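You operate a simulated robot arm through the tools that you are given. There is no shell and no other tool. Be economical: measure what you need, move in short steps, check, and stop when the job is done.

You run a simulated robot arm. Do the job below in one go: nothing can be reset, and whatever is moved stays where it is left.

## Task
Put two of the grey pads from the upper pane of the door on the stand on the top of the blue wiring bench. Put one of the grey relays from the front half of the parts table on the upper pane of the door on the stand. Push the green drawer of the parts table shut. Stack the can labelled "sealer" from the front half of the parts table on top of the can that says "paste". Open the top cart drawer, put the loose nut on the back half of the parts table away in the inside of the top cart drawer and shut the drawer again. Put the panel switch labelled "wiper" from the back half of the parts table on the top of the grey wiring bench and the panel switch labelled "heat" on the top of the blue wiring bench. Put the orange packing block on the back half of the parts table away on the top of the packing block table. Push the blue lead clip shut. Any order will do. Set down upright: panel switch.

It is judged by the outcome, as a careful person would: the job done as asked, and still so three seconds after it is handed in. It fails if anything else is knocked over, pushed out of place, dropped, spilled or broken.

## Robot
A 7-joint arm with a vacuum gripper on a trunk, on a base that drives. Base frame: it is fixed to the floor where the robot stands at the start and does not move with it; the origin is under the middle of the robot, x ahead of it, y to its left, z up; the surface under the hand at the start is at about z = 78.6. Readings come in cm, rad, newtons and seconds.
Its first joint turns from -2.897 to 2.897 rad. Places, roughly: blue lead clip [450, -30, 100]; green drawer of the parts table [260, -60, 60]; grey can, grey paste can, red can [275, -25, 75]; grey pad (6x6x3 cm) [70, -30, 80]; grey relay [225, -25, 75]; inside of the top cart drawer [-560, -220, 70]; loose nut (4x3x3 cm) [310, 10, 80]; orange packing block [250, 25, 75]; panel switch [325, 25, 75]; top cart drawer [-550, -220, 80]; top of the blue wiring bench [-130, -20, 90]; top of the grey wiring bench [420, -20, 90]; top of the packing block table [-570, -140, 80]; upper pane of the door on the stand [70, -20, 80]. Payload 1.06 kg.
Tool frame: the origin (TCP) lies in the middle of the cups' lips, and z points out of the cups. The gripper has 1 cup of 2.4 cm across, covering 2.4 by 2.4 cm (tool x, y); the bellows give 0.8 cm. With the vacuum on, a cup seals on a smooth face that it is pressed against (1 to 4 N); it does not hold porous or soft things. The pull reaches 23 N.
Orientation is that of the tool frame in the base frame, as a unit quaternion [x, y, z, w]. With the cups facing straight down, the tool's x points along the base's -x, its y along +y and its z along -z.

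## Interface
- The arm moves only by the tool apply_moves. Its arguments are lists of equal length, an entry for each row: "dp": the shift along the tool's x, y, z in m, a list of three; "turn": the turn, a rotation vector about the tool's x, y, z in rad, a list of three. In form: {"dp": [[x, y, z], ...], "turn": [[rx, ry, rz], ...]}. A call has 1 to 12 rows; each row is the pose to reach, as a shift and turn from the pose commanded when the call began, along the tool's axes at that moment. "vacuum" is the vacuum: 1 switches it on, 0 off, set as the call begins (left out, the last holds). A row lasts 0.2 s, in which the tool goes at most 5 cm and 0.15 rad; a call with a longer step from one row to the next is refused whole, and so is a gripper value outside its range. Where a pose cannot be reached the arm comes as near as it can. A force on the tool above 40 N (or 10 N above the force at the start of the call, whichever is more), or a blocked arm, ends the call early, and 0.2 s more pass. The pull builds up within a second once a cup has sealed. Time passes only in rows, and 0.2 s behind the last, so rows that repeat a pose give it time. The reply holds the time, the measured pose of the TCP, the force on the tool along the base axes and the pull of the vacuum, in the units named above and with some noise, with the torque about the TCP (base axes, N m) and any sound that the robot's microphone picked up.
- Cameras (640 x 400 px; columns grow to the right, rows downward): "scene" is now at [8.35, 15.21, 144.77]; the picture's right is [-0.96, 0.27, 0.00], its down [0.25, 0.87, -0.42] and it looks along [-0.11, -0.40, -0.91] (base axes); focal length 214 px, centre (320, 200). "wrist" rides on the gripper at [7.8, 1.9, -9.6] in the tool frame; the picture's right is [-0.24, 0.97, 0.00], its down [-0.71, -0.17, -0.69] and it looks along [-0.67, -0.16, 0.73] (tool axes); focal length 243 px, centre (320, 200). There is no depth. A picture from a camera that has moved, and an enlarged one, comes with that camera's place and axes in the base frame and with its lens.
- capture(camera): a new picture of that camera. No time passes.
- roll_base(legs): drives the robot by 1 to 6 legs, each [ahead, left, turn to the left] in cm, cm and rad, along the robot's own axes; the way and the turn of a leg run together, so that a leg with both is an arc; at most 150 cm and 3.142 rad a leg. The arm and the cameras ride along, it lands a little off, and it stops where it bumps. It gives what a move gives.
- aim_head(pan, tilt): turns the head with the scene camera to pan (to the left, within 2.094 rad either way) and tilt (down, from -0.506 to 1.204), counted from straight ahead of the robot. It gives what a move gives.
- inspect(camera, box): a new picture of the part [left, top, right, bottom] of that camera's present view, enlarged. No time passes.
- job_done(): hands the job in; it is judged then, once.

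Work in short steps. Places have to be worked out from the pictures, the camera data and where the tool is seen: move nearer, look again, correct. Check each grasp and each placing, and mend what went wrong. You have 525 turns and 300 pictures in all, those below and enlarged ones among them. Switch the vacuum off and draw the arm clear of the work before you hand the job in, unless the task says otherwise; then end with one line.

The tools are called as a command line: name --argument value ..., lists and objects as JSON in quotes. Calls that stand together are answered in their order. apply_moves: Moves the arm, as the interface text tells. Its arguments: {"type":"object","properties":{"dp":{"type":"array"},"turn":{"type":"array"},"vacuum":{"type":"number"}},"required":["dp","turn"]} The other tools are called the same way: roll_base (legs) drives the base; aim_head (pan, tilt) turns the head that bears the scene camera; capture (camera) takes a picture; inspect (camera, box) takes an enlarged picture of a part of a camera's view; job_done () hands the job in.

At the start:

```text
t: 0.0
tcp_pos: [63.0, -32.13, 105.64]
tool_rot: [0.0, 1.0, 0.0, 0.0]
force: [-0.1, 0.2, 0.1]
moment: [0.01, -0.01, 0.03]
pull: 0.1
robot x, y, heading: [-0.08, -0.22, 0.002]
head pan, tilt: [-1.847, 1.141]
```

scene: 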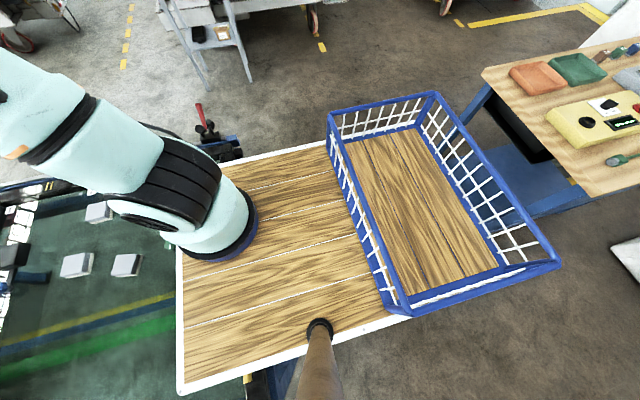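
wrist: 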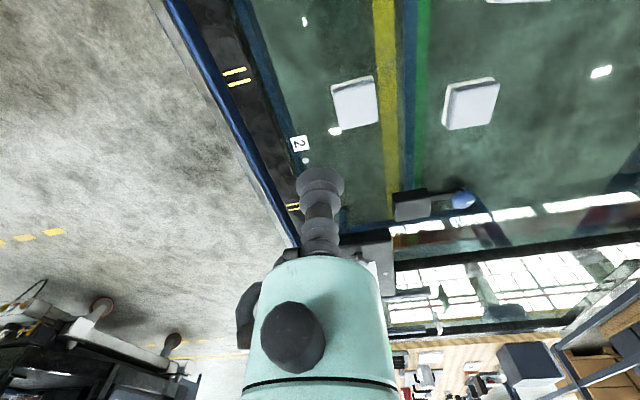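

I'll start by looking ahead to see the door on the stand.

aim_head --pan 0 --tilt 0.8

capture --camera "scene"

```text
t: 1.8
tcp_pos: [63.08, -32.21, 105.59]
tool_rot: [-0.001, 1.0, 0.0, 0.0]
force: [-0.5, -0.1, -0.8]
moment: [0.01, 0.02, -0.01]
pull: 0.1
robot x, y, heading: [0.25, 0.09, -0.002]
head pan, tilt: [0.0, 0.799]
```

```text
297 pictures are left
camera scene: at [18.06, 21.0, 147.19], right [0.0, -1.0, 0.0], down [-0.72, 0.0, -0.7], along [0.7, 0.0, -0.72], focal length 214 px, centre (320, 200)
```

scene: 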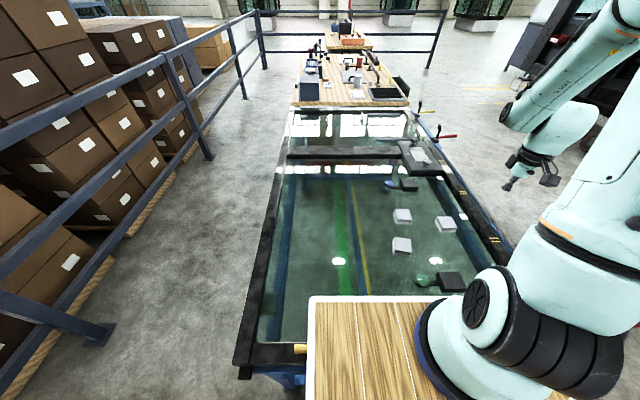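

The upper pane with three grey pads lies right ahead; a railed row is to the left. I'll look to the right and behind for routes.

aim_head --pan -0.9 --tilt 0.45

capture --camera "scene"

aim_head --pan -2.09 --tilt 0.4

capture --camera "scene"

aim_head --pan 2.09 --tilt 0.4

capture --camera "scene"

aim_head --pan 0 --tilt 0.4

capture --camera "scene"

```text
t: 3.0
tcp_pos: [63.13, -32.31, 105.7]
tool_rot: [-0.001, 1.0, 0.0, 0.0]
force: [-0.3, -0.5, 0.2]
moment: [0.01, 0.01, 0.0]
pull: 0.1
robot x, y, heading: [0.04, 0.25, 0.001]
head pan, tilt: [-0.901, 0.45]
```

```text
296 pictures are left
camera scene: at [15.7, 13.81, 150.23], right [-0.78, -0.62, 0.0], down [-0.27, 0.34, -0.9], along [0.56, -0.7, -0.44], focal length 214 px, centre (320, 200)
```

scene: 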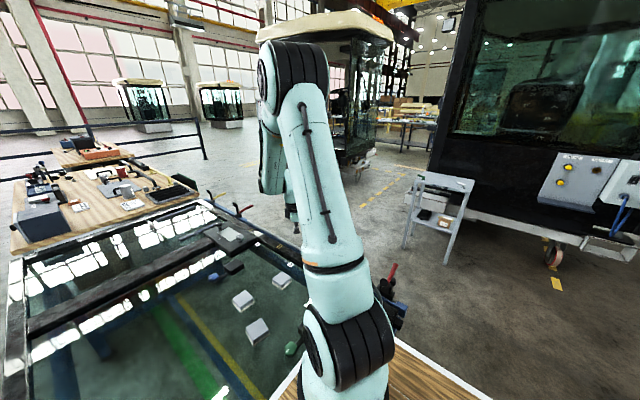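

```text
t: 4.4
tcp_pos: [63.08, -32.17, 105.58]
tool_rot: [0.0, 1.0, 0.0, 0.0]
force: [-0.8, -0.2, -0.1]
moment: [-0.01, 0.0, 0.01]
pull: 0.1
robot x, y, heading: [-0.05, 0.0, 0.002]
head pan, tilt: [-2.089, 0.4]
```

```text
295 pictures are left
camera scene: at [5.41, 12.95, 150.7], right [-0.87, 0.49, 0.0], down [0.19, 0.34, -0.92], along [-0.46, -0.8, -0.39], focal length 214 px, centre (320, 200)
```

scene: 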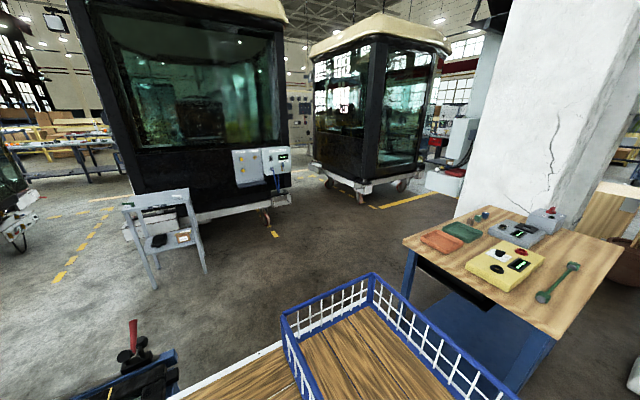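

```text
t: 7.8
tcp_pos: [62.95, -32.16, 105.7]
tool_rot: [0.001, 1.0, 0.0, 0.0]
force: [-0.5, 0.5, 0.1]
moment: [-0.02, -0.04, 0.02]
pull: 0.0
robot x, y, heading: [0.15, 0.0, -0.003]
head pan, tilt: [2.089, 0.4]
```

```text
294 pictures are left
camera scene: at [5.4, 29.05, 150.71], right [0.87, 0.5, 0.0], down [0.19, -0.34, -0.92], along [-0.46, 0.8, -0.39], focal length 214 px, centre (320, 200)
```

scene: 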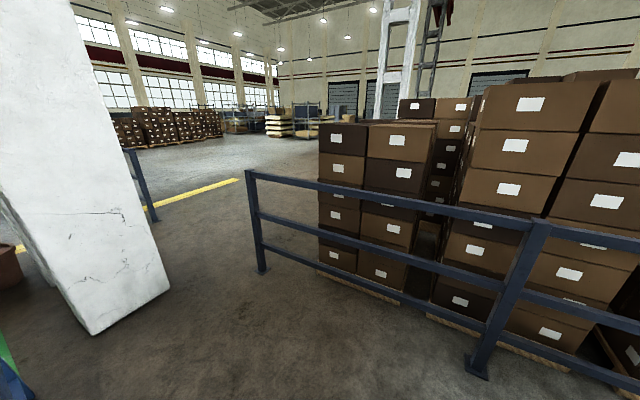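

```text
t: 9.8
tcp_pos: [63.0, -32.3, 105.7]
tool_rot: [0.0, 1.0, -0.001, 0.0]
force: [-0.5, -1.0, -0.1]
moment: [0.03, -0.02, -0.03]
pull: 0.0
robot x, y, heading: [0.03, 0.22, 0.002]
head pan, tilt: [0.0, 0.4]
```

```text
293 pictures are left
camera scene: at [19.25, 21.01, 150.7], right [0.0, -1.0, 0.0], down [-0.39, 0.0, -0.92], along [0.92, 0.0, -0.39], focal length 214 px, centre (320, 200)
```

scene: 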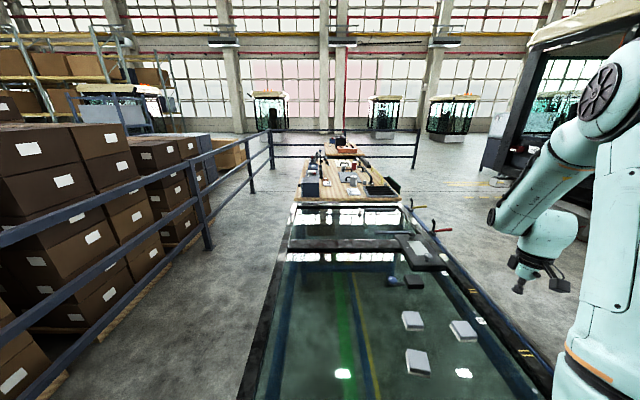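

The blue wiring bench is behind on the right with free corridor on the robot's right. From the wrist picture I judge the right-hand pad at about (69.2, -28.6); I'll move above it and look.

apply_moves --dp '[[-0.03, 0.018, 0.03], [-0.062, 0.036, 0.06], [-0.062, 0.036, 0.1], [-0.062, 0.036, 0.14], [-0.062, 0.036, 0.17]]' --turn '[[0, 0, 0], [0, 0, 0], [0, 0, 0], [0, 0, 0], [0, 0, 0]]'

capture --camera "wrist"

```text
t: 11.0
tcp_pos: [69.18, -28.49, 88.78]
tool_rot: [0.0, 1.0, 0.0, 0.0]
force: [-0.3, 0.2, -0.2]
moment: [0.0, -0.02, 0.02]
pull: 0.1
robot x, y, heading: [0.45, -0.45, -0.003]
head pan, tilt: [0.0, 0.4]
```

```text
292 pictures are left
camera wrist: at [61.36, -26.63, 98.44], right [0.24, 0.97, 0.0], down [0.71, -0.17, 0.69], along [0.67, -0.16, -0.73], focal length 243 px, centre (320, 200)
```

wrist: 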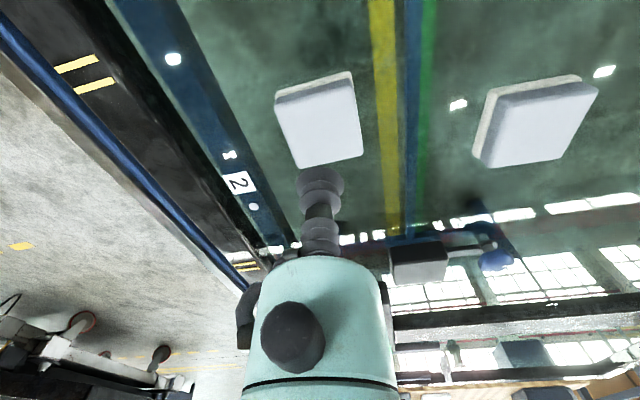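

The pad is right beneath the cup. I'll lower to just above it with vacuum on, and look at force.

apply_moves --dp '[[0, 0, 0.035], [0, 0, 0.06], [0, 0, 0.068], [0, 0, 0.072], [0, 0, 0.074]]' --turn '[[0, 0, 0], [0, 0, 0], [0, 0, 0], [0, 0, 0], [0, 0, 0]]' --vacuum 1

```text
t: 12.2
tcp_pos: [69.21, -28.62, 81.31]
tool_rot: [0.0, 1.0, 0.0, 0.002]
force: [-2.8, 1.6, 13.4]
moment: [0.01, -0.03, 0.01]
pull: 23.6
robot x, y, heading: [0.03, 0.27, -0.0]
head pan, tilt: [0.0, 0.4]
```

It sealed at z≈81.3. I'll lift the pad.

apply_moves --dp '[[0, 0, -0.02], [0, 0, -0.06], [0, 0, -0.11], [0, 0, -0.16], [0, 0, -0.21], [0, 0, -0.26]]' --turn '[[0, 0, 0], [0, 0, 0], [0, 0, 0], [0, 0, 0], [0, 0, 0], [0, 0, 0]]'

capture --camera "wrist"

```text
t: 13.6
tcp_pos: [69.14, -28.47, 107.32]
tool_rot: [0.0, 1.0, -0.001, -0.001]
force: [1.2, 0.0, -1.2]
moment: [0.01, 0.05, 0.0]
pull: 23.0
robot x, y, heading: [-0.16, 0.1, 0.003]
head pan, tilt: [0.0, 0.4]
```

```text
291 pictures are left
camera wrist: at [61.34, -26.8, 116.9], right [0.24, 0.97, 0.0], down [0.71, -0.17, 0.68], along [0.67, -0.16, -0.73], focal length 243 px, centre (320, 200)
```

wrist: 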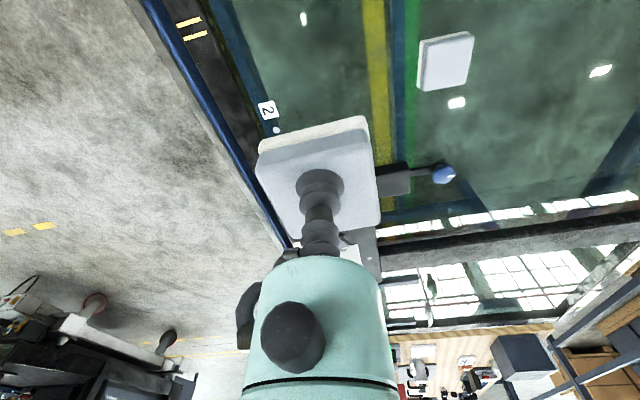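

The pad is held. I'll back off a little and slide right into the corridor, then turn to the right to face -x so the bench will be on the robot's right.

roll_base --legs '[[-24, 0, 0], [0, -100, 0], [0, 0, -3.14]]'

aim_head --pan -0.8 --tilt 0.5

capture --camera "scene"

```text
t: 27.5
tcp_pos: [-93.47, -72.02, 107.26]
tool_rot: [1.0, 0.006, 0.0, 0.0]
force: [-0.6, -0.1, -0.8]
moment: [-0.03, -0.04, -0.02]
pull: 22.7
robot x, y, heading: [-24.01, -100.17, -3.128]
head pan, tilt: [0.0, 0.4]
```

```text
t: 28.6
tcp_pos: [-93.59, -72.01, 107.42]
tool_rot: [1.0, 0.006, 0.001, -0.001]
force: [-0.1, -0.1, -0.8]
moment: [0.01, -0.03, 0.01]
pull: 22.5
robot x, y, heading: [-23.81, -99.87, -3.129]
head pan, tilt: [-0.799, 0.499]
```

```text
290 pictures are left
camera scene: at [-40.21, -114.52, 149.79], right [0.71, 0.71, 0.0], down [0.34, -0.34, -0.88], along [-0.62, 0.62, -0.48], focal length 214 px, centre (320, 200)
```

scene: 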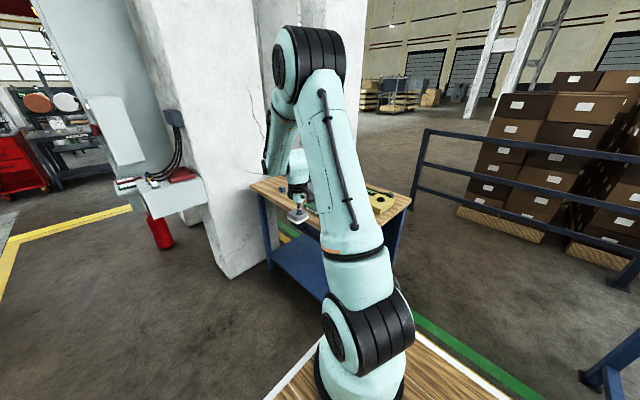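

I'll swing the arm to the robot's right side first (still clear of the bench), to know the reach and to get the wrist camera toward the bench.

apply_moves --dp '[[0.02, -0.045, -0.01], [0.04, -0.09, -0.02], [0.06, -0.135, -0.02], [0.09, -0.18, -0.02], [0.12, -0.22, -0.02], [0.15, -0.26, -0.02], [0.18, -0.3, -0.02], [0.215, -0.335, -0.02], [0.25, -0.365, -0.02], [0.285, -0.39, -0.02], [0.325, -0.41, -0.02], [0.365, -0.42, -0.02]]' --turn '[[0, 0, 0], [0, 0, 0], [0, 0, 0], [0, 0, 0], [0, 0, 0], [0, 0, 0], [0, 0, 0], [0, 0, 0], [0, 0, 0], [0, 0, 0], [0, 0, 0], [0, 0, 0]]'

capture --camera "scene"

capture --camera "wrist"

```text
refused: row 1 steps farther than a row can; nothing moved
```

```text
289 pictures are left
camera scene: at [-40.21, -114.52, 149.79], right [0.71, 0.71, 0.0], down [0.34, -0.34, -0.88], along [-0.62, 0.62, -0.48], focal length 214 px, centre (320, 200)
```

scene: 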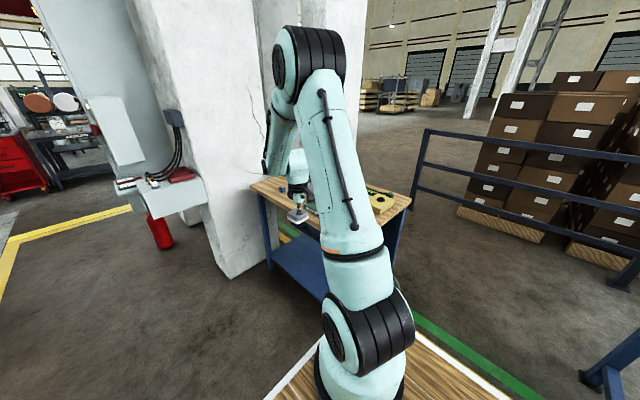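

```text
288 pictures are left
camera wrist: at [-85.54, -73.86, 116.88], right [-0.22, -0.97, 0.0], down [-0.71, 0.16, 0.69], along [-0.67, 0.15, -0.73], focal length 243 px, centre (320, 200)
```

wrist: 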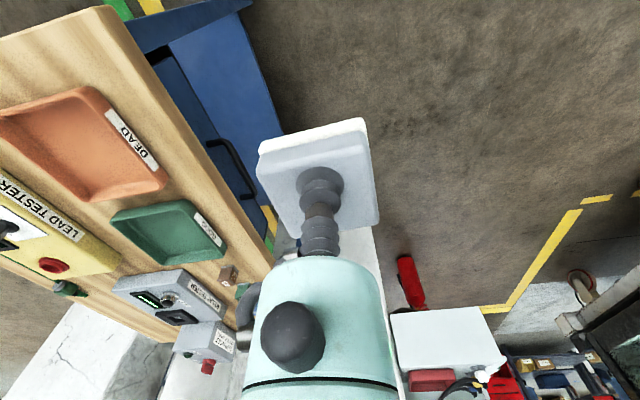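

Row step slightly too long; I'll retry with shorter steps and then view the bench top for free room.

apply_moves --dp '[[0.02, -0.04, -0.01], [0.04, -0.08, -0.02], [0.06, -0.12, -0.03], [0.08, -0.16, -0.03], [0.11, -0.195, -0.03], [0.14, -0.23, -0.03], [0.17, -0.265, -0.03], [0.2, -0.3, -0.03], [0.235, -0.33, -0.03], [0.27, -0.36, -0.03], [0.305, -0.385, -0.03], [0.34, -0.4, -0.03]]' --turn '[[0, 0, 0], [0, 0, 0], [0, 0, 0], [0, 0, 0], [0, 0, 0], [0, 0, 0], [0, 0, 0], [0, 0, 0], [0, 0, 0], [0, 0, 0], [0, 0, 0], [0, 0, 0]]'

capture --camera "scene"

capture --camera "wrist"

```text
t: 31.2
tcp_pos: [-60.04, -31.58, 110.47]
tool_rot: [1.0, 0.007, 0.0, -0.001]
force: [-0.5, 0.5, -0.7]
moment: [-0.01, -0.02, 0.02]
pull: 23.2
robot x, y, heading: [-24.13, -99.86, -3.126]
head pan, tilt: [-0.799, 0.499]
```

```text
287 pictures are left
camera scene: at [-40.23, -114.54, 149.78], right [0.71, 0.71, 0.0], down [0.34, -0.34, -0.88], along [-0.62, 0.62, -0.48], focal length 214 px, centre (320, 200)
```

scene: 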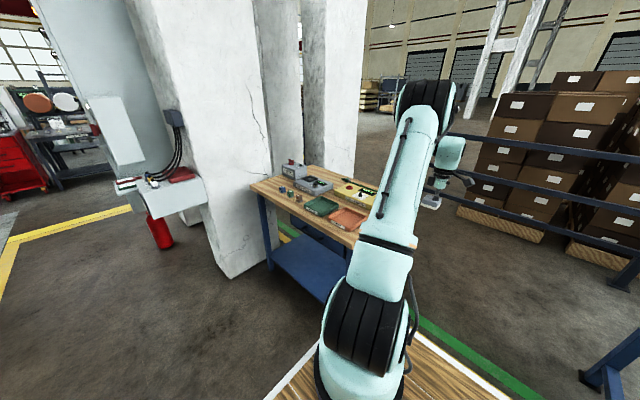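

```text
286 pictures are left
camera wrist: at [-52.12, -33.44, 119.98], right [-0.22, -0.97, 0.0], down [-0.71, 0.16, 0.68], along [-0.67, 0.15, -0.73], focal length 243 px, centre (320, 200)
```

wrist: 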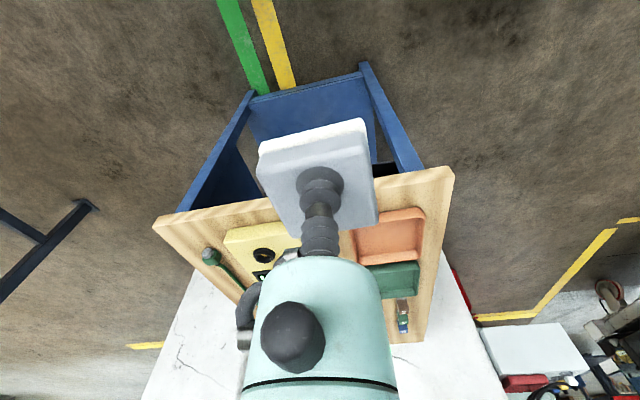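

I'll enlarge the bench part of the scene view to find free space.

inspect --camera "scene" --box '[230, 140, 430, 265]'

```text
3.20 times, centred on (330, 202) of scene
camera zoom: at [-40.23, -114.54, 149.78], right [0.71, 0.71, 0.0], down [0.34, -0.34, -0.88], along [-0.62, 0.62, -0.48], focal length 686 px, centre (288, 192)
```

zoom: 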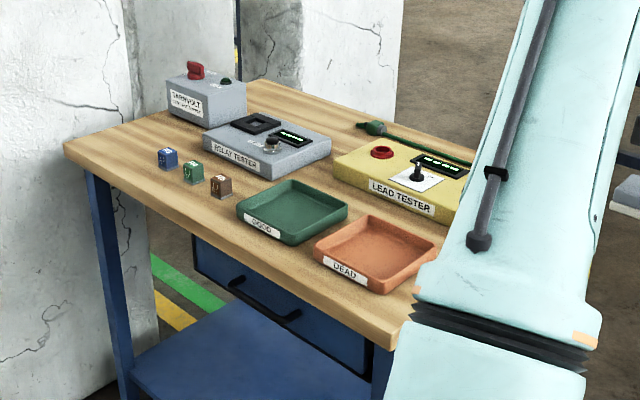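

Bench top is about z=85, with its front edge near y=-51. The far front corner near (-165,-42) is free, so I drive ahead 86 cm with the pad well above the bench items.

roll_base --legs '[[86, 0, -0.012]]'

capture --camera "wrist"

capture --camera "scene"

```text
t: 35.8
tcp_pos: [-145.7, -30.99, 110.43]
tool_rot: [1.0, -0.005, -0.001, 0.0]
force: [-0.3, -0.1, -1.6]
moment: [-0.01, 0.01, 0.04]
pull: 22.8
robot x, y, heading: [-111.21, -100.31, 3.137]
head pan, tilt: [-0.799, 0.499]
```

```text
284 pictures are left
camera wrist: at [-137.72, -32.99, 119.99], right [-0.24, -0.97, 0.0], down [-0.71, 0.18, 0.69], along [-0.66, 0.17, -0.73], focal length 243 px, centre (320, 200)
```

wrist: 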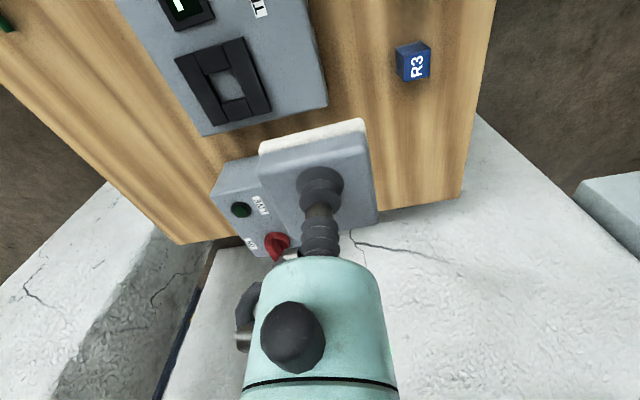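

```text
283 pictures are left
camera scene: at [-127.57, -114.31, 149.79], right [0.72, 0.69, 0.0], down [0.33, -0.35, -0.88], along [-0.61, 0.63, -0.48], focal length 214 px, centre (320, 200)
```

scene: 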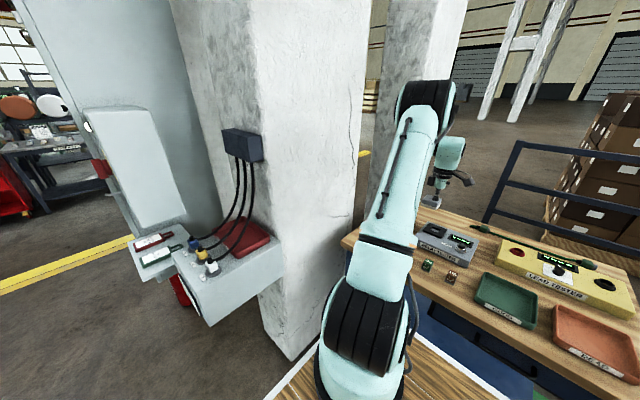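

I'll move over (-168,-45) and lower to z≈93.

apply_moves --dp '[[-0.04, 0.025, 0], [-0.08, 0.05, 0], [-0.12, 0.075, 0], [-0.16, 0.1, 0], [-0.2, 0.125, 0], [-0.223, 0.14, 0.02], [-0.223, 0.14, 0.06], [-0.223, 0.14, 0.1], [-0.223, 0.14, 0.14], [-0.223, 0.14, 0.17]]' --turn '[[0, 0, 0], [0, 0, 0], [0, 0, 0], [0, 0, 0], [0, 0, 0], [0, 0, 0], [0, 0, 0], [0, 0, 0], [0, 0, 0], [0, 0, 0]]'

capture --camera "wrist"

capture --camera "scene"

```text
t: 38.0
tcp_pos: [-168.0, -44.98, 93.43]
tool_rot: [1.0, -0.005, 0.0, 0.0]
force: [0.6, 0.0, -1.5]
moment: [0.01, 0.02, 0.01]
pull: 23.1
robot x, y, heading: [-110.92, -100.16, 3.133]
head pan, tilt: [-0.799, 0.499]
```

```text
282 pictures are left
camera wrist: at [-160.24, -46.77, 103.09], right [-0.24, -0.97, 0.0], down [-0.71, 0.18, 0.69], along [-0.66, 0.17, -0.73], focal length 243 px, centre (320, 200)
```

wrist: 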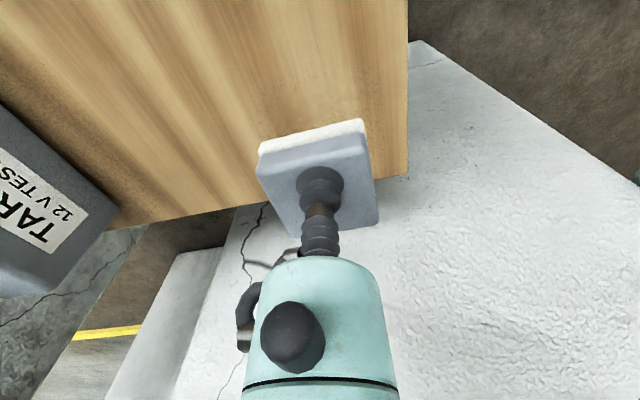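

```text
281 pictures are left
camera scene: at [-127.55, -114.34, 149.79], right [0.72, 0.69, 0.0], down [0.33, -0.35, -0.88], along [-0.61, 0.63, -0.48], focal length 214 px, centre (320, 200)
```

scene: 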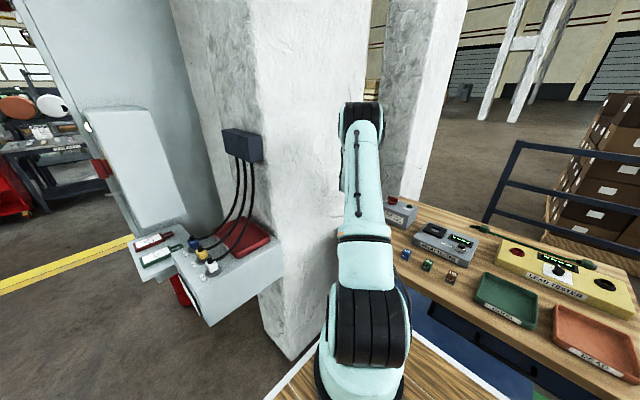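

Edges are clear: corner at about (-175.5,-51.3). I'll lower gently until contact.

apply_moves --dp '[[0, 0, 0.02], [0, 0, 0.035], [0, 0, 0.043], [0, 0, 0.046], [0, 0, 0.049]]' --turn '[[0, 0, 0], [0, 0, 0], [0, 0, 0], [0, 0, 0], [0, 0, 0]]'

```text
t: 39.2
tcp_pos: [-167.97, -44.77, 88.81]
tool_rot: [1.0, -0.005, -0.001, -0.001]
force: [4.9, -0.6, 17.1]
moment: [0.0, 0.01, 0.0]
pull: 22.7
robot x, y, heading: [-111.14, -100.04, 3.131]
head pan, tilt: [-0.799, 0.499]
```

Contact. I'll release, wait, then lift.

apply_moves --dp '[[0, 0, -0.003], [0, 0, -0.003], [0, 0, -0.003], [0, 0, -0.003], [0, 0, -0.02], [0, 0, -0.06], [0, 0, -0.11], [0, 0, -0.16], [0, 0, -0.2]]' --turn '[[0, 0, 0], [0, 0, 0], [0, 0, 0], [0, 0, 0], [0, 0, 0], [0, 0, 0], [0, 0, 0], [0, 0, 0], [0, 0, 0]]' --vacuum 0

capture --camera "wrist"

```text
t: 41.2
tcp_pos: [-168.0, -44.93, 108.65]
tool_rot: [1.0, -0.005, 0.0, 0.001]
force: [-0.1, -1.0, -0.4]
moment: [0.0, -0.03, 0.0]
pull: 0.1
robot x, y, heading: [-110.87, -99.94, 3.136]
head pan, tilt: [-0.799, 0.499]
```

```text
280 pictures are left
camera wrist: at [-160.17, -46.91, 118.26], right [-0.24, -0.97, 0.0], down [-0.71, 0.18, 0.68], along [-0.66, 0.17, -0.73], focal length 243 px, centre (320, 200)
```

wrist: 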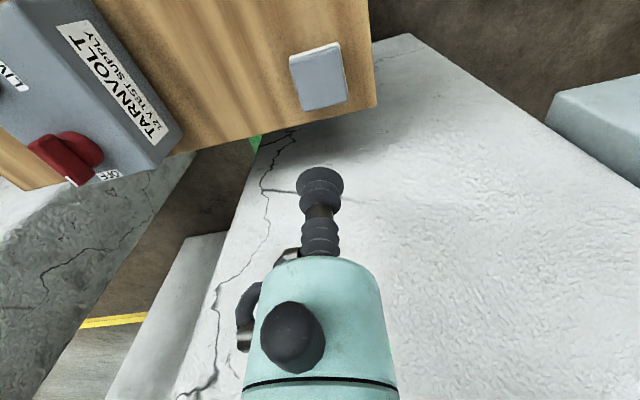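

The pad stands well on the bench. I'll go back along the same path for the second pad, raising the arm a little first.

apply_moves --dp '[[0, 0, -0.04], [0, 0, -0.08]]' --turn '[[0, 0, 0], [0, 0, 0]]'

roll_base --legs '[[-86, 0, 0], [0, 0, 3.14], [0, 100, 0], [24, 0, 0]]'

capture --camera "wrist"

```text
t: 41.8
tcp_pos: [-167.84, -44.77, 116.65]
tool_rot: [1.0, -0.004, 0.001, 0.001]
force: [0.0, -0.3, -0.4]
moment: [-0.01, -0.03, 0.01]
pull: 0.1
robot x, y, heading: [-110.83, -100.34, 3.134]
head pan, tilt: [-0.799, 0.499]
```

```text
t: 59.8
tcp_pos: [62.7, -61.01, 116.61]
tool_rot: [0.038, 0.999, 0.0, 0.0]
force: [0.4, 0.3, 0.4]
moment: [0.03, 0.01, 0.01]
pull: 0.0
robot x, y, heading: [9.67, -2.09, -0.071]
head pan, tilt: [-0.799, 0.499]
```

```text
279 pictures are left
camera wrist: at [55.15, -58.54, 126.19], right [0.31, 0.95, 0.0], down [0.69, -0.22, 0.68], along [0.65, -0.21, -0.73], focal length 243 px, centre (320, 200)
```

wrist: 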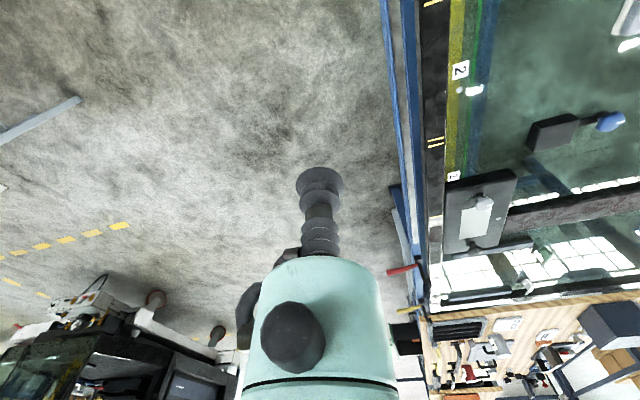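

The base drifted to heading -0.071 and x=9.7; I'll correct it by backing off 10 and turning 0.07, then look.

roll_base --legs '[[-10, 1, 0.071]]'

aim_head --pan -0.5 --tilt 0.8

capture --camera "scene"

```text
t: 61.0
tcp_pos: [56.7, -55.87, 116.6]
tool_rot: [0.004, 1.0, -0.001, 0.0]
force: [0.6, 0.4, 0.0]
moment: [-0.02, 0.0, -0.05]
pull: 0.0
robot x, y, heading: [-0.19, -0.45, -0.011]
head pan, tilt: [-0.799, 0.499]
```

```text
t: 61.8
tcp_pos: [56.65, -55.75, 116.64]
tool_rot: [0.004, 1.0, 0.0, 0.0]
force: [-0.9, 0.1, 0.5]
moment: [0.0, -0.02, 0.03]
pull: 0.0
robot x, y, heading: [-0.12, -1.19, -0.006]
head pan, tilt: [-0.499, 0.799]
```

```text
278 pictures are left
camera scene: at [16.9, 16.32, 147.2], right [-0.48, -0.87, 0.0], down [-0.63, 0.35, -0.7], along [0.61, -0.34, -0.72], focal length 214 px, centre (320, 200)
```

scene: 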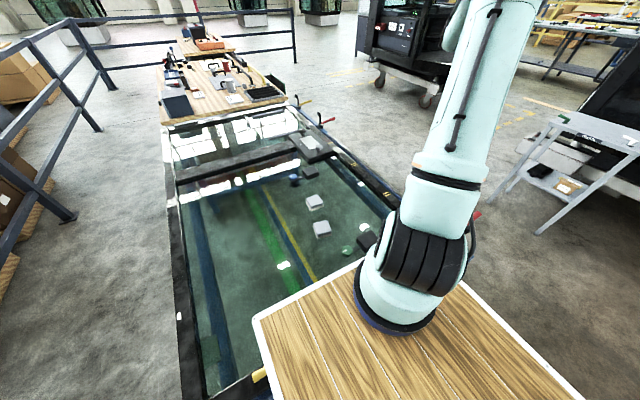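

Door and clamps are undisturbed. I'll go above the pad at about (72.8,-12.7) and look.

apply_moves --dp '[[-0.016, 0.043, 0], [-0.032, 0.086, 0], [-0.048, 0.129, 0], [-0.064, 0.172, 0], [-0.08, 0.215, 0], [-0.096, 0.258, 0.015], [-0.112, 0.3, 0.03], [-0.128, 0.344, 0.05], [-0.145, 0.386, 0.075], [-0.162, 0.43, 0.1], [-0.162, 0.43, 0.15], [-0.162, 0.43, 0.2]]' --turn '[[0, 0, 0], [0, 0, 0], [0, 0, 0], [0, 0, 0], [0, 0, 0], [0, 0, 0], [0, 0, 0], [0, 0, 0], [0, 0, 0], [0, 0, 0], [0, 0, 0], [0, 0, 0]]'

capture --camera "wrist"

```text
refused: row 8 steps farther than a row can; nothing moved
```

```text
277 pictures are left
camera wrist: at [48.94, -53.83, 126.19], right [0.24, 0.97, 0.0], down [0.71, -0.18, 0.68], along [0.66, -0.17, -0.73], focal length 243 px, centre (320, 200)
```

wrist: 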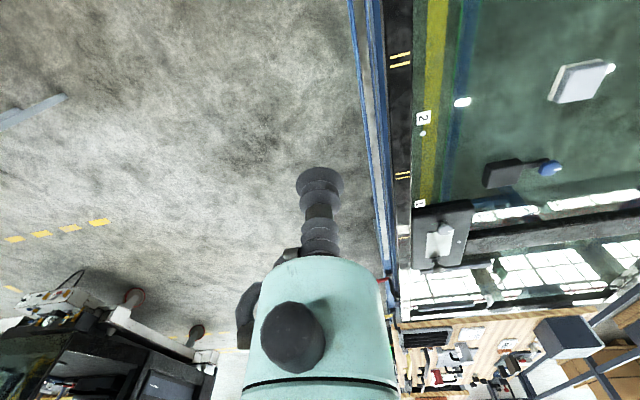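

Step too long by a hair; I'll shorten them.

apply_moves --dp '[[-0.016, 0.043, 0], [-0.032, 0.086, 0], [-0.048, 0.129, 0], [-0.064, 0.172, 0], [-0.08, 0.215, 0], [-0.096, 0.258, 0.01], [-0.112, 0.3, 0.02], [-0.128, 0.342, 0.03], [-0.145, 0.384, 0.04], [-0.162, 0.425, 0.06], [-0.162, 0.43, 0.105], [-0.162, 0.43, 0.15]]' --turn '[[0, 0, 0], [0, 0, 0], [0, 0, 0], [0, 0, 0], [0, 0, 0], [0, 0, 0], [0, 0, 0], [0, 0, 0], [0, 0, 0], [0, 0, 0], [0, 0, 0], [0, 0, 0]]'

capture --camera "wrist"

```text
t: 64.3
tcp_pos: [73.05, -13.03, 101.82]
tool_rot: [0.003, 1.0, 0.0, 0.001]
force: [0.7, -0.3, -0.7]
moment: [0.01, -0.04, 0.02]
pull: 0.0
robot x, y, heading: [-0.44, -0.88, -0.005]
head pan, tilt: [-0.499, 0.799]
```

```text
276 pictures are left
camera wrist: at [65.36, -11.14, 111.23], right [0.24, 0.97, 0.0], down [0.71, -0.18, 0.69], along [0.67, -0.17, -0.73], focal length 243 px, centre (320, 200)
```

wrist: 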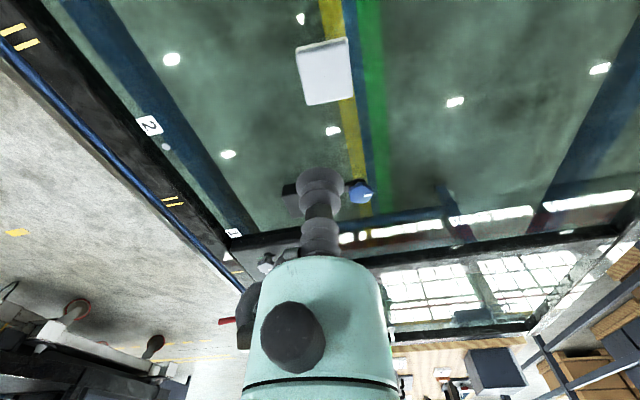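

Pad centre is about (73.4,-12.7); I'll lower onto it with vacuum on.

apply_moves --dp '[[-0.004, 0.003, 0.045], [-0.004, 0.003, 0.09], [-0.004, 0.003, 0.135], [-0.004, 0.003, 0.175], [-0.004, 0.003, 0.193], [-0.004, 0.003, 0.2], [-0.004, 0.003, 0.203], [-0.004, 0.003, 0.203]]' --turn '[[0, 0, 0], [0, 0, 0], [0, 0, 0], [0, 0, 0], [0, 0, 0], [0, 0, 0], [0, 0, 0], [0, 0, 0]]' --vacuum 1

```text
t: 66.2
tcp_pos: [73.6, -12.53, 81.26]
tool_rot: [0.002, 1.0, 0.0, 0.001]
force: [3.0, 2.2, 11.6]
moment: [0.01, 0.0, 0.01]
pull: 23.0
robot x, y, heading: [-0.35, -0.91, -0.008]
head pan, tilt: [-0.499, 0.799]
```

Sealed. Lifting.

apply_moves --dp '[[0, 0, -0.02], [0, 0, -0.06], [0, 0, -0.11], [0, 0, -0.16], [0, 0, -0.21], [0, 0, -0.26], [0, 0, -0.3], [0.02, -0.04, -0.32], [0.035, -0.08, -0.32], [0.05, -0.12, -0.32], [0.065, -0.16, -0.32], [0.08, -0.2, -0.32]]' --turn '[[0, 0, 0], [0, 0, 0], [0, 0, 0], [0, 0, 0], [0, 0, 0], [0, 0, 0], [0, 0, 0], [0, 0, 0], [0, 0, 0], [0, 0, 0], [0, 0, 0], [0, 0, 0]]'

apply_moves --dp '[[0.014, -0.043, 0], [0.028, -0.086, 0], [0.042, -0.129, 0], [0.056, -0.172, 0], [0.07, -0.215, 0], [0.082, -0.258, 0]]' --turn '[[0, 0, 0], [0, 0, 0], [0, 0, 0], [0, 0, 0], [0, 0, 0], [0, 0, 0]]'

roll_base --legs '[[-24, 0, 0], [0, -100, 0], [0, 0, -3.13]]'

```text
t: 68.8
tcp_pos: [65.53, -32.48, 113.5]
tool_rot: [0.003, 1.0, 0.001, 0.0]
force: [0.7, -0.3, -1.2]
moment: [-0.06, 0.02, -0.02]
pull: 22.6
robot x, y, heading: [-0.3, -0.31, -0.005]
head pan, tilt: [-0.499, 0.799]
```

```text
t: 70.2
tcp_pos: [57.03, -58.28, 113.23]
tool_rot: [0.002, 1.0, 0.0, 0.0]
force: [-0.8, 0.1, -1.0]
moment: [-0.04, 0.04, 0.0]
pull: 22.4
robot x, y, heading: [-0.2, -0.56, -0.004]
head pan, tilt: [-0.499, 0.799]
```

```text
t: 84.1
tcp_pos: [-83.45, -45.86, 113.29]
tool_rot: [1.0, 0.004, 0.0, 0.0]
force: [0.3, 1.4, -1.1]
moment: [0.01, 0.02, 0.02]
pull: 22.9
robot x, y, heading: [-25.55, -102.92, -3.138]
head pan, tilt: [-0.499, 0.799]
```

Now ahead to the bench.

roll_base --legs '[[86, 0, 0]]'

capture --camera "wrist"

```text
t: 88.7
tcp_pos: [-170.16, -45.8, 113.35]
tool_rot: [1.0, 0.0, 0.0, 0.001]
force: [0.6, -0.4, -0.8]
moment: [-0.03, 0.05, 0.0]
pull: 22.8
robot x, y, heading: [-112.69, -103.08, -3.139]
head pan, tilt: [-0.499, 0.799]
```

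```text
275 pictures are left
camera wrist: at [-162.27, -47.75, 122.87], right [-0.23, -0.97, 0.0], down [-0.71, 0.17, 0.68], along [-0.67, 0.16, -0.73], focal length 243 px, centre (320, 200)
```

wrist: 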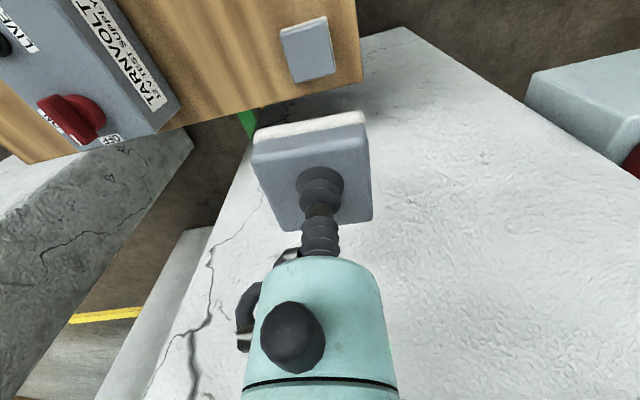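

Pad 1 reads (-168.5,-44.7), the box face is near y=-24. I'll set pad 2 at (-168,-35).

apply_moves --dp '[[0.01, -0.04, 0], [0.02, -0.08, 0.01], [0.02, -0.108, 0.04], [0.02, -0.108, 0.085], [0.02, -0.108, 0.13], [0.02, -0.108, 0.175], [0.02, -0.108, 0.21], [0.02, -0.108, 0.23], [0.02, -0.108, 0.237], [0.02, -0.108, 0.241], [0.02, -0.108, 0.243]]' --turn '[[0, 0, 0], [0, 0, 0], [0, 0, 0], [0, 0, 0], [0, 0, 0], [0, 0, 0], [0, 0, 0], [0, 0, 0], [0, 0, 0], [0, 0, 0], [0, 0, 0]]'

```text
t: 91.1
tcp_pos: [-168.24, -35.07, 88.95]
tool_rot: [1.0, 0.001, 0.0, 0.0]
force: [0.4, -0.8, 4.0]
moment: [0.04, -0.01, 0.0]
pull: 22.5
robot x, y, heading: [-112.63, -103.21, -3.138]
head pan, tilt: [-0.499, 0.799]
```

Contact (4 N). Release and lift.

apply_moves --dp '[[0, 0, 0.001], [0, 0, 0.001], [0, 0, 0.001], [0, 0, 0], [0, 0, -0.02], [0, 0, -0.06], [0, 0, -0.11], [0, 0, -0.16], [0, 0, -0.2], [0, 0, -0.25]]' --turn '[[0, 0, 0], [0, 0, 0], [0, 0, 0], [0, 0, 0], [0, 0, 0], [0, 0, 0], [0, 0, 0], [0, 0, 0], [0, 0, 0], [0, 0, 0]]' --vacuum 0

capture --camera "wrist"

```text
t: 93.3
tcp_pos: [-168.3, -35.26, 113.74]
tool_rot: [1.0, 0.001, 0.001, 0.001]
force: [-0.6, 0.3, -0.1]
moment: [0.02, -0.04, 0.01]
pull: 0.0
robot x, y, heading: [-112.48, -103.08, -3.143]
head pan, tilt: [-0.499, 0.799]
```

```text
274 pictures are left
camera wrist: at [-160.33, -37.11, 123.47], right [-0.23, -0.97, 0.0], down [-0.71, 0.17, 0.68], along [-0.67, 0.16, -0.73], focal length 243 px, centre (320, 200)
```

wrist: 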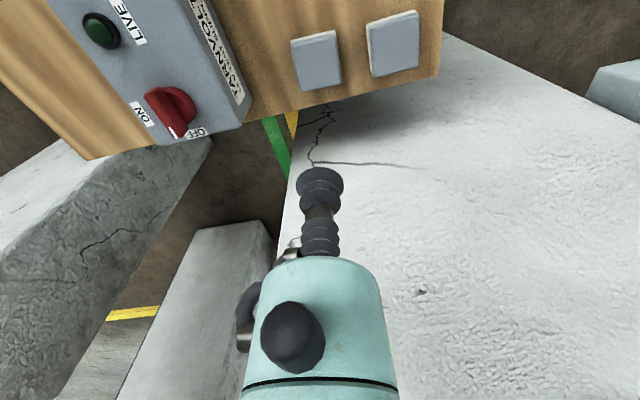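

Both pads are in place. Now I'll reverse along the corridor to the parts table, checking the drift midway.

roll_base --legs '[[-150, 0, 0], [-80, 0, 0]]'

aim_head --pan -2.05 --tilt 0.5

capture --camera "scene"

```text
t: 104.7
tcp_pos: [64.19, -33.04, 113.92]
tool_rot: [1.0, 0.009, 0.0, 0.001]
force: [0.6, 0.0, 0.4]
moment: [0.01, 0.03, -0.01]
pull: 0.0
robot x, y, heading: [121.33, -99.88, -3.121]
head pan, tilt: [-0.499, 0.799]
```

```text
t: 106.4
tcp_pos: [64.22, -32.92, 113.92]
tool_rot: [1.0, 0.009, 0.0, -0.001]
force: [-0.3, 0.0, 0.4]
moment: [-0.01, 0.02, 0.0]
pull: 0.1
robot x, y, heading: [121.05, -99.46, -3.121]
head pan, tilt: [-2.051, 0.499]
```

```text
273 pictures are left
camera scene: at [115.52, -112.87, 149.79], right [0.9, -0.44, 0.0], down [-0.21, -0.43, -0.88], along [0.39, 0.79, -0.48], focal length 214 px, centre (320, 200)
```

scene: 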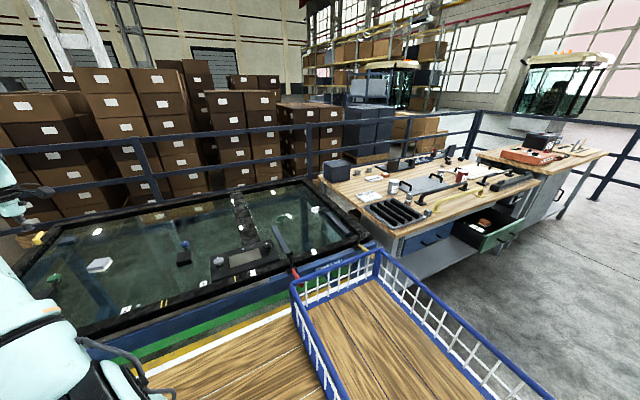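

The green drawer is open toward the corridor, so I'll shut it first, keeping the base farther out. I move to about (266,-140) and look.

roll_base --legs '[[-145, 38, -0.02]]'

aim_head --pan -1.6 --tilt 0.6

capture --camera "scene"

capture --camera "wrist"

```text
t: 113.8
tcp_pos: [211.31, -69.29, 113.93]
tool_rot: [1.0, -0.013, -0.001, 0.0]
force: [0.4, -0.5, 0.4]
moment: [0.01, 0.06, -0.01]
pull: 0.0
robot x, y, heading: [265.65, -138.28, 3.119]
head pan, tilt: [-2.051, 0.499]
```

```text
t: 114.7
tcp_pos: [211.36, -69.31, 113.8]
tool_rot: [1.0, -0.013, 0.0, 0.0]
force: [0.1, -0.4, 0.3]
moment: [-0.01, -0.01, 0.02]
pull: 0.1
robot x, y, heading: [265.11, -138.68, 3.113]
head pan, tilt: [-1.6, 0.6]
```

```text
272 pictures are left
camera scene: at [255.19, -150.47, 148.88], right [1.0, -0.06, 0.0], down [-0.03, -0.56, -0.83], along [0.05, 0.82, -0.56], focal length 214 px, centre (320, 200)
```

scene: 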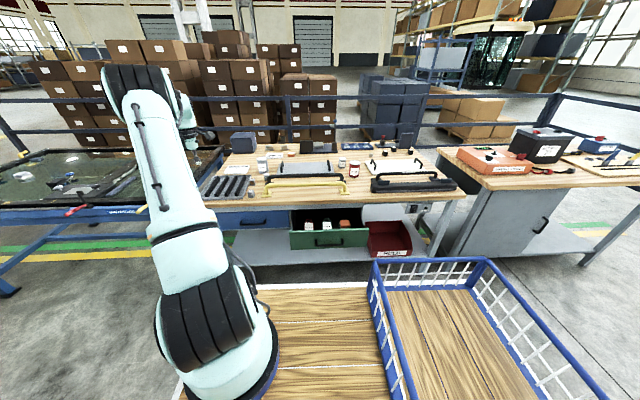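

```text
271 pictures are left
camera wrist: at [219.19, -71.36, 123.48], right [-0.26, -0.97, 0.0], down [-0.7, 0.19, 0.68], along [-0.66, 0.18, -0.73], focal length 243 px, centre (320, 200)
```

wrist: 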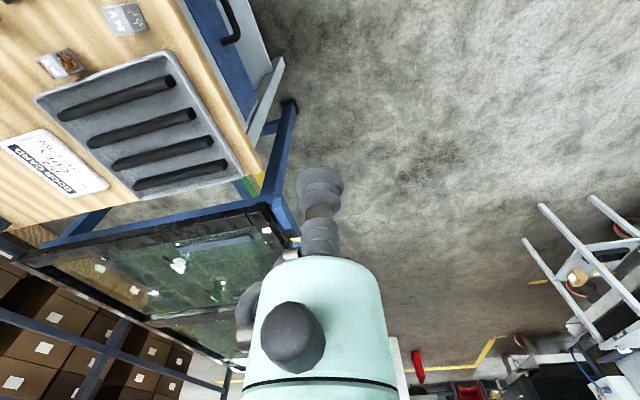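

inspect --camera "scene" --box '[190, 120, 480, 270]'

inspect --camera "scene" --box '[190, 120, 350, 220]'

inspect --camera "scene" --box '[320, 120, 480, 220]'

inspect --camera "scene" --box '[430, 100, 640, 231]'

```text
2.21 times, centred on (335, 195) of scene
camera zoom: at [255.19, -150.47, 148.88], right [1.0, -0.06, 0.0], down [-0.03, -0.56, -0.83], along [0.05, 0.82, -0.56], focal length 473 px, centre (287, 211)
```

zoom: 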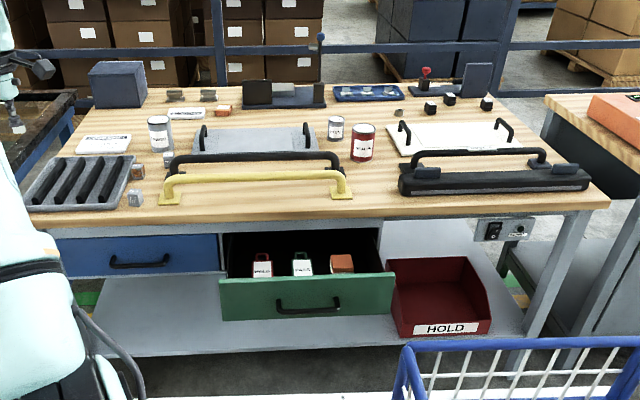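

```text
4.00 times, centred on (270, 170) of scene
camera zoom: at [255.19, -150.47, 148.88], right [1.0, -0.06, 0.0], down [-0.03, -0.56, -0.83], along [0.05, 0.82, -0.56], focal length 858 px, centre (520, 320)
```

zoom: 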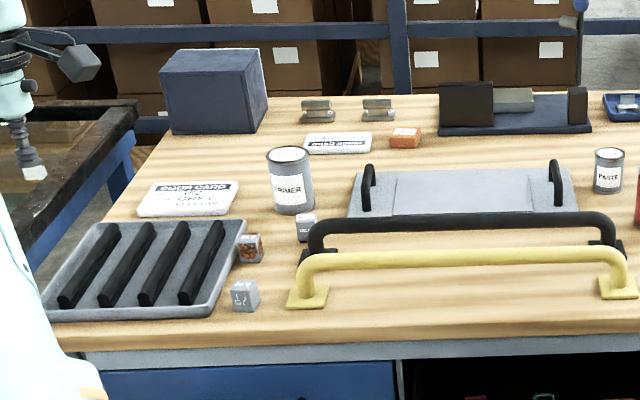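

```text
4.00 times, centred on (400, 170) of scene
camera zoom: at [255.19, -150.47, 148.88], right [1.0, -0.06, 0.0], down [-0.03, -0.56, -0.83], along [0.05, 0.82, -0.56], focal length 858 px, centre (0, 320)
```

zoom: 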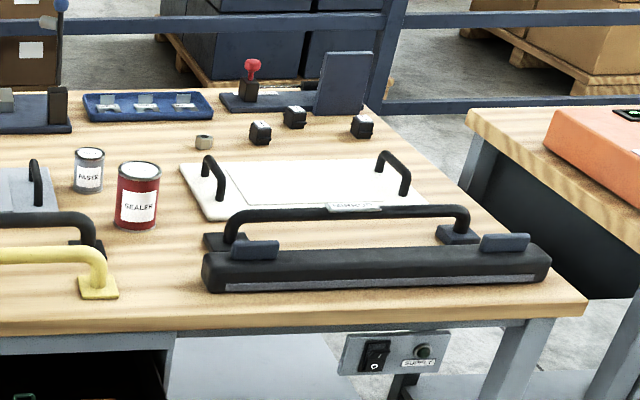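

```text
3.05 times, centred on (535, 166) of scene
camera zoom: at [255.19, -150.47, 148.88], right [1.0, -0.06, 0.0], down [-0.03, -0.56, -0.83], along [0.05, 0.82, -0.56], focal length 654 px, centre (-335, 305)
```

zoom: 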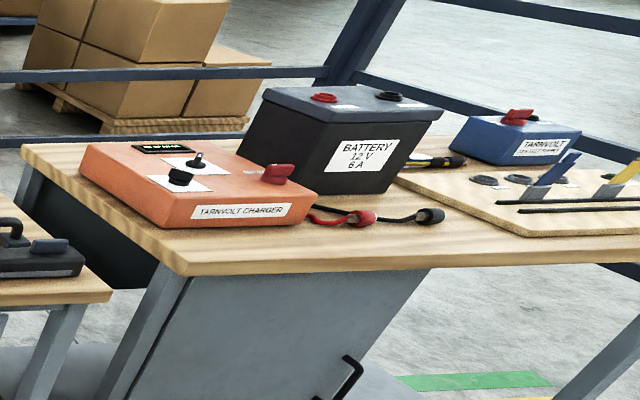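

Everything is readable: sealer can (red), paste can, switches, nut, orange block, relays and the blue clip on the grey bench. For the drawer I'll step out 15 cm and bring the tool in front of its face with the cup facing +y.

roll_base --legs '[[0, 15, 0.028]]'

apply_moves --dp '[[0.04, 0.01, 0.02], [0.08, 0.02, 0.04], [0.12, 0.03, 0.06], [0.16, 0.04, 0.08], [0.2, 0.05, 0.1], [0.24, 0.06, 0.12], [0.28, 0.07, 0.14], [0.32, 0.08, 0.16], [0.36, 0.08, 0.18], [0.4, 0.08, 0.2]]' --turn '[[0.1, 0, 0], [0.2, 0, 0], [0.3, 0, 0], [0.4, 0, 0], [0.5, 0, 0], [0.6, 0, 0], [0.7, 0, 0], [0.8, 0, 0], [0.9, 0, 0], [1.0, 0, 0]]'

capture --camera "wrist"

capture --camera "scene"

```text
t: 116.0
tcp_pos: [209.19, -85.75, 113.93]
tool_rot: [1.0, 0.001, 0.0, 0.0]
force: [-0.3, 0.1, 0.2]
moment: [-0.01, 0.03, 0.01]
pull: 0.0
robot x, y, heading: [264.48, -153.53, -3.139]
head pan, tilt: [-1.6, 0.6]
```

```text
t: 118.2
tcp_pos: [249.45, -93.56, 93.96]
tool_rot: [0.877, 0.001, -0.001, -0.48]
force: [-0.6, -0.3, 0.2]
moment: [-0.01, 0.03, -0.03]
pull: 0.1
robot x, y, heading: [265.28, -154.06, -3.14]
head pan, tilt: [-1.6, 0.6]
```

```text
266 pictures are left
camera wrist: at [257.37, -102.62, 97.56], right [-0.23, -0.53, -0.82], down [-0.71, -0.49, 0.51], along [-0.67, 0.7, -0.26], focal length 243 px, centre (320, 200)
```

wrist: 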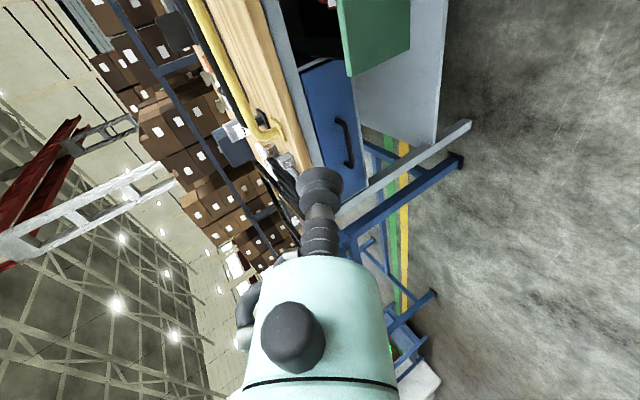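

```text
265 pictures are left
camera scene: at [255.32, -165.71, 148.88], right [1.0, -0.03, 0.0], down [-0.02, -0.56, -0.83], along [0.02, 0.82, -0.56], focal length 214 px, centre (320, 200)
```

scene: 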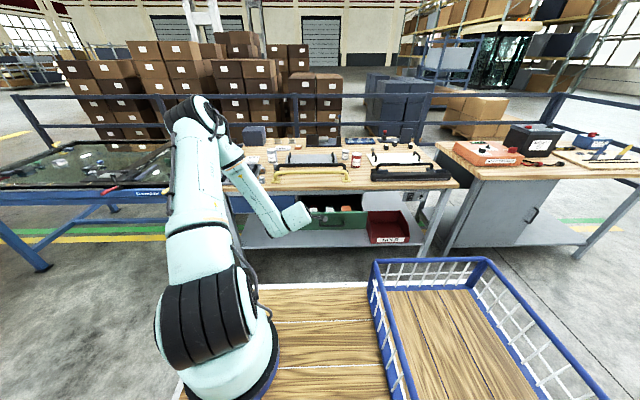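

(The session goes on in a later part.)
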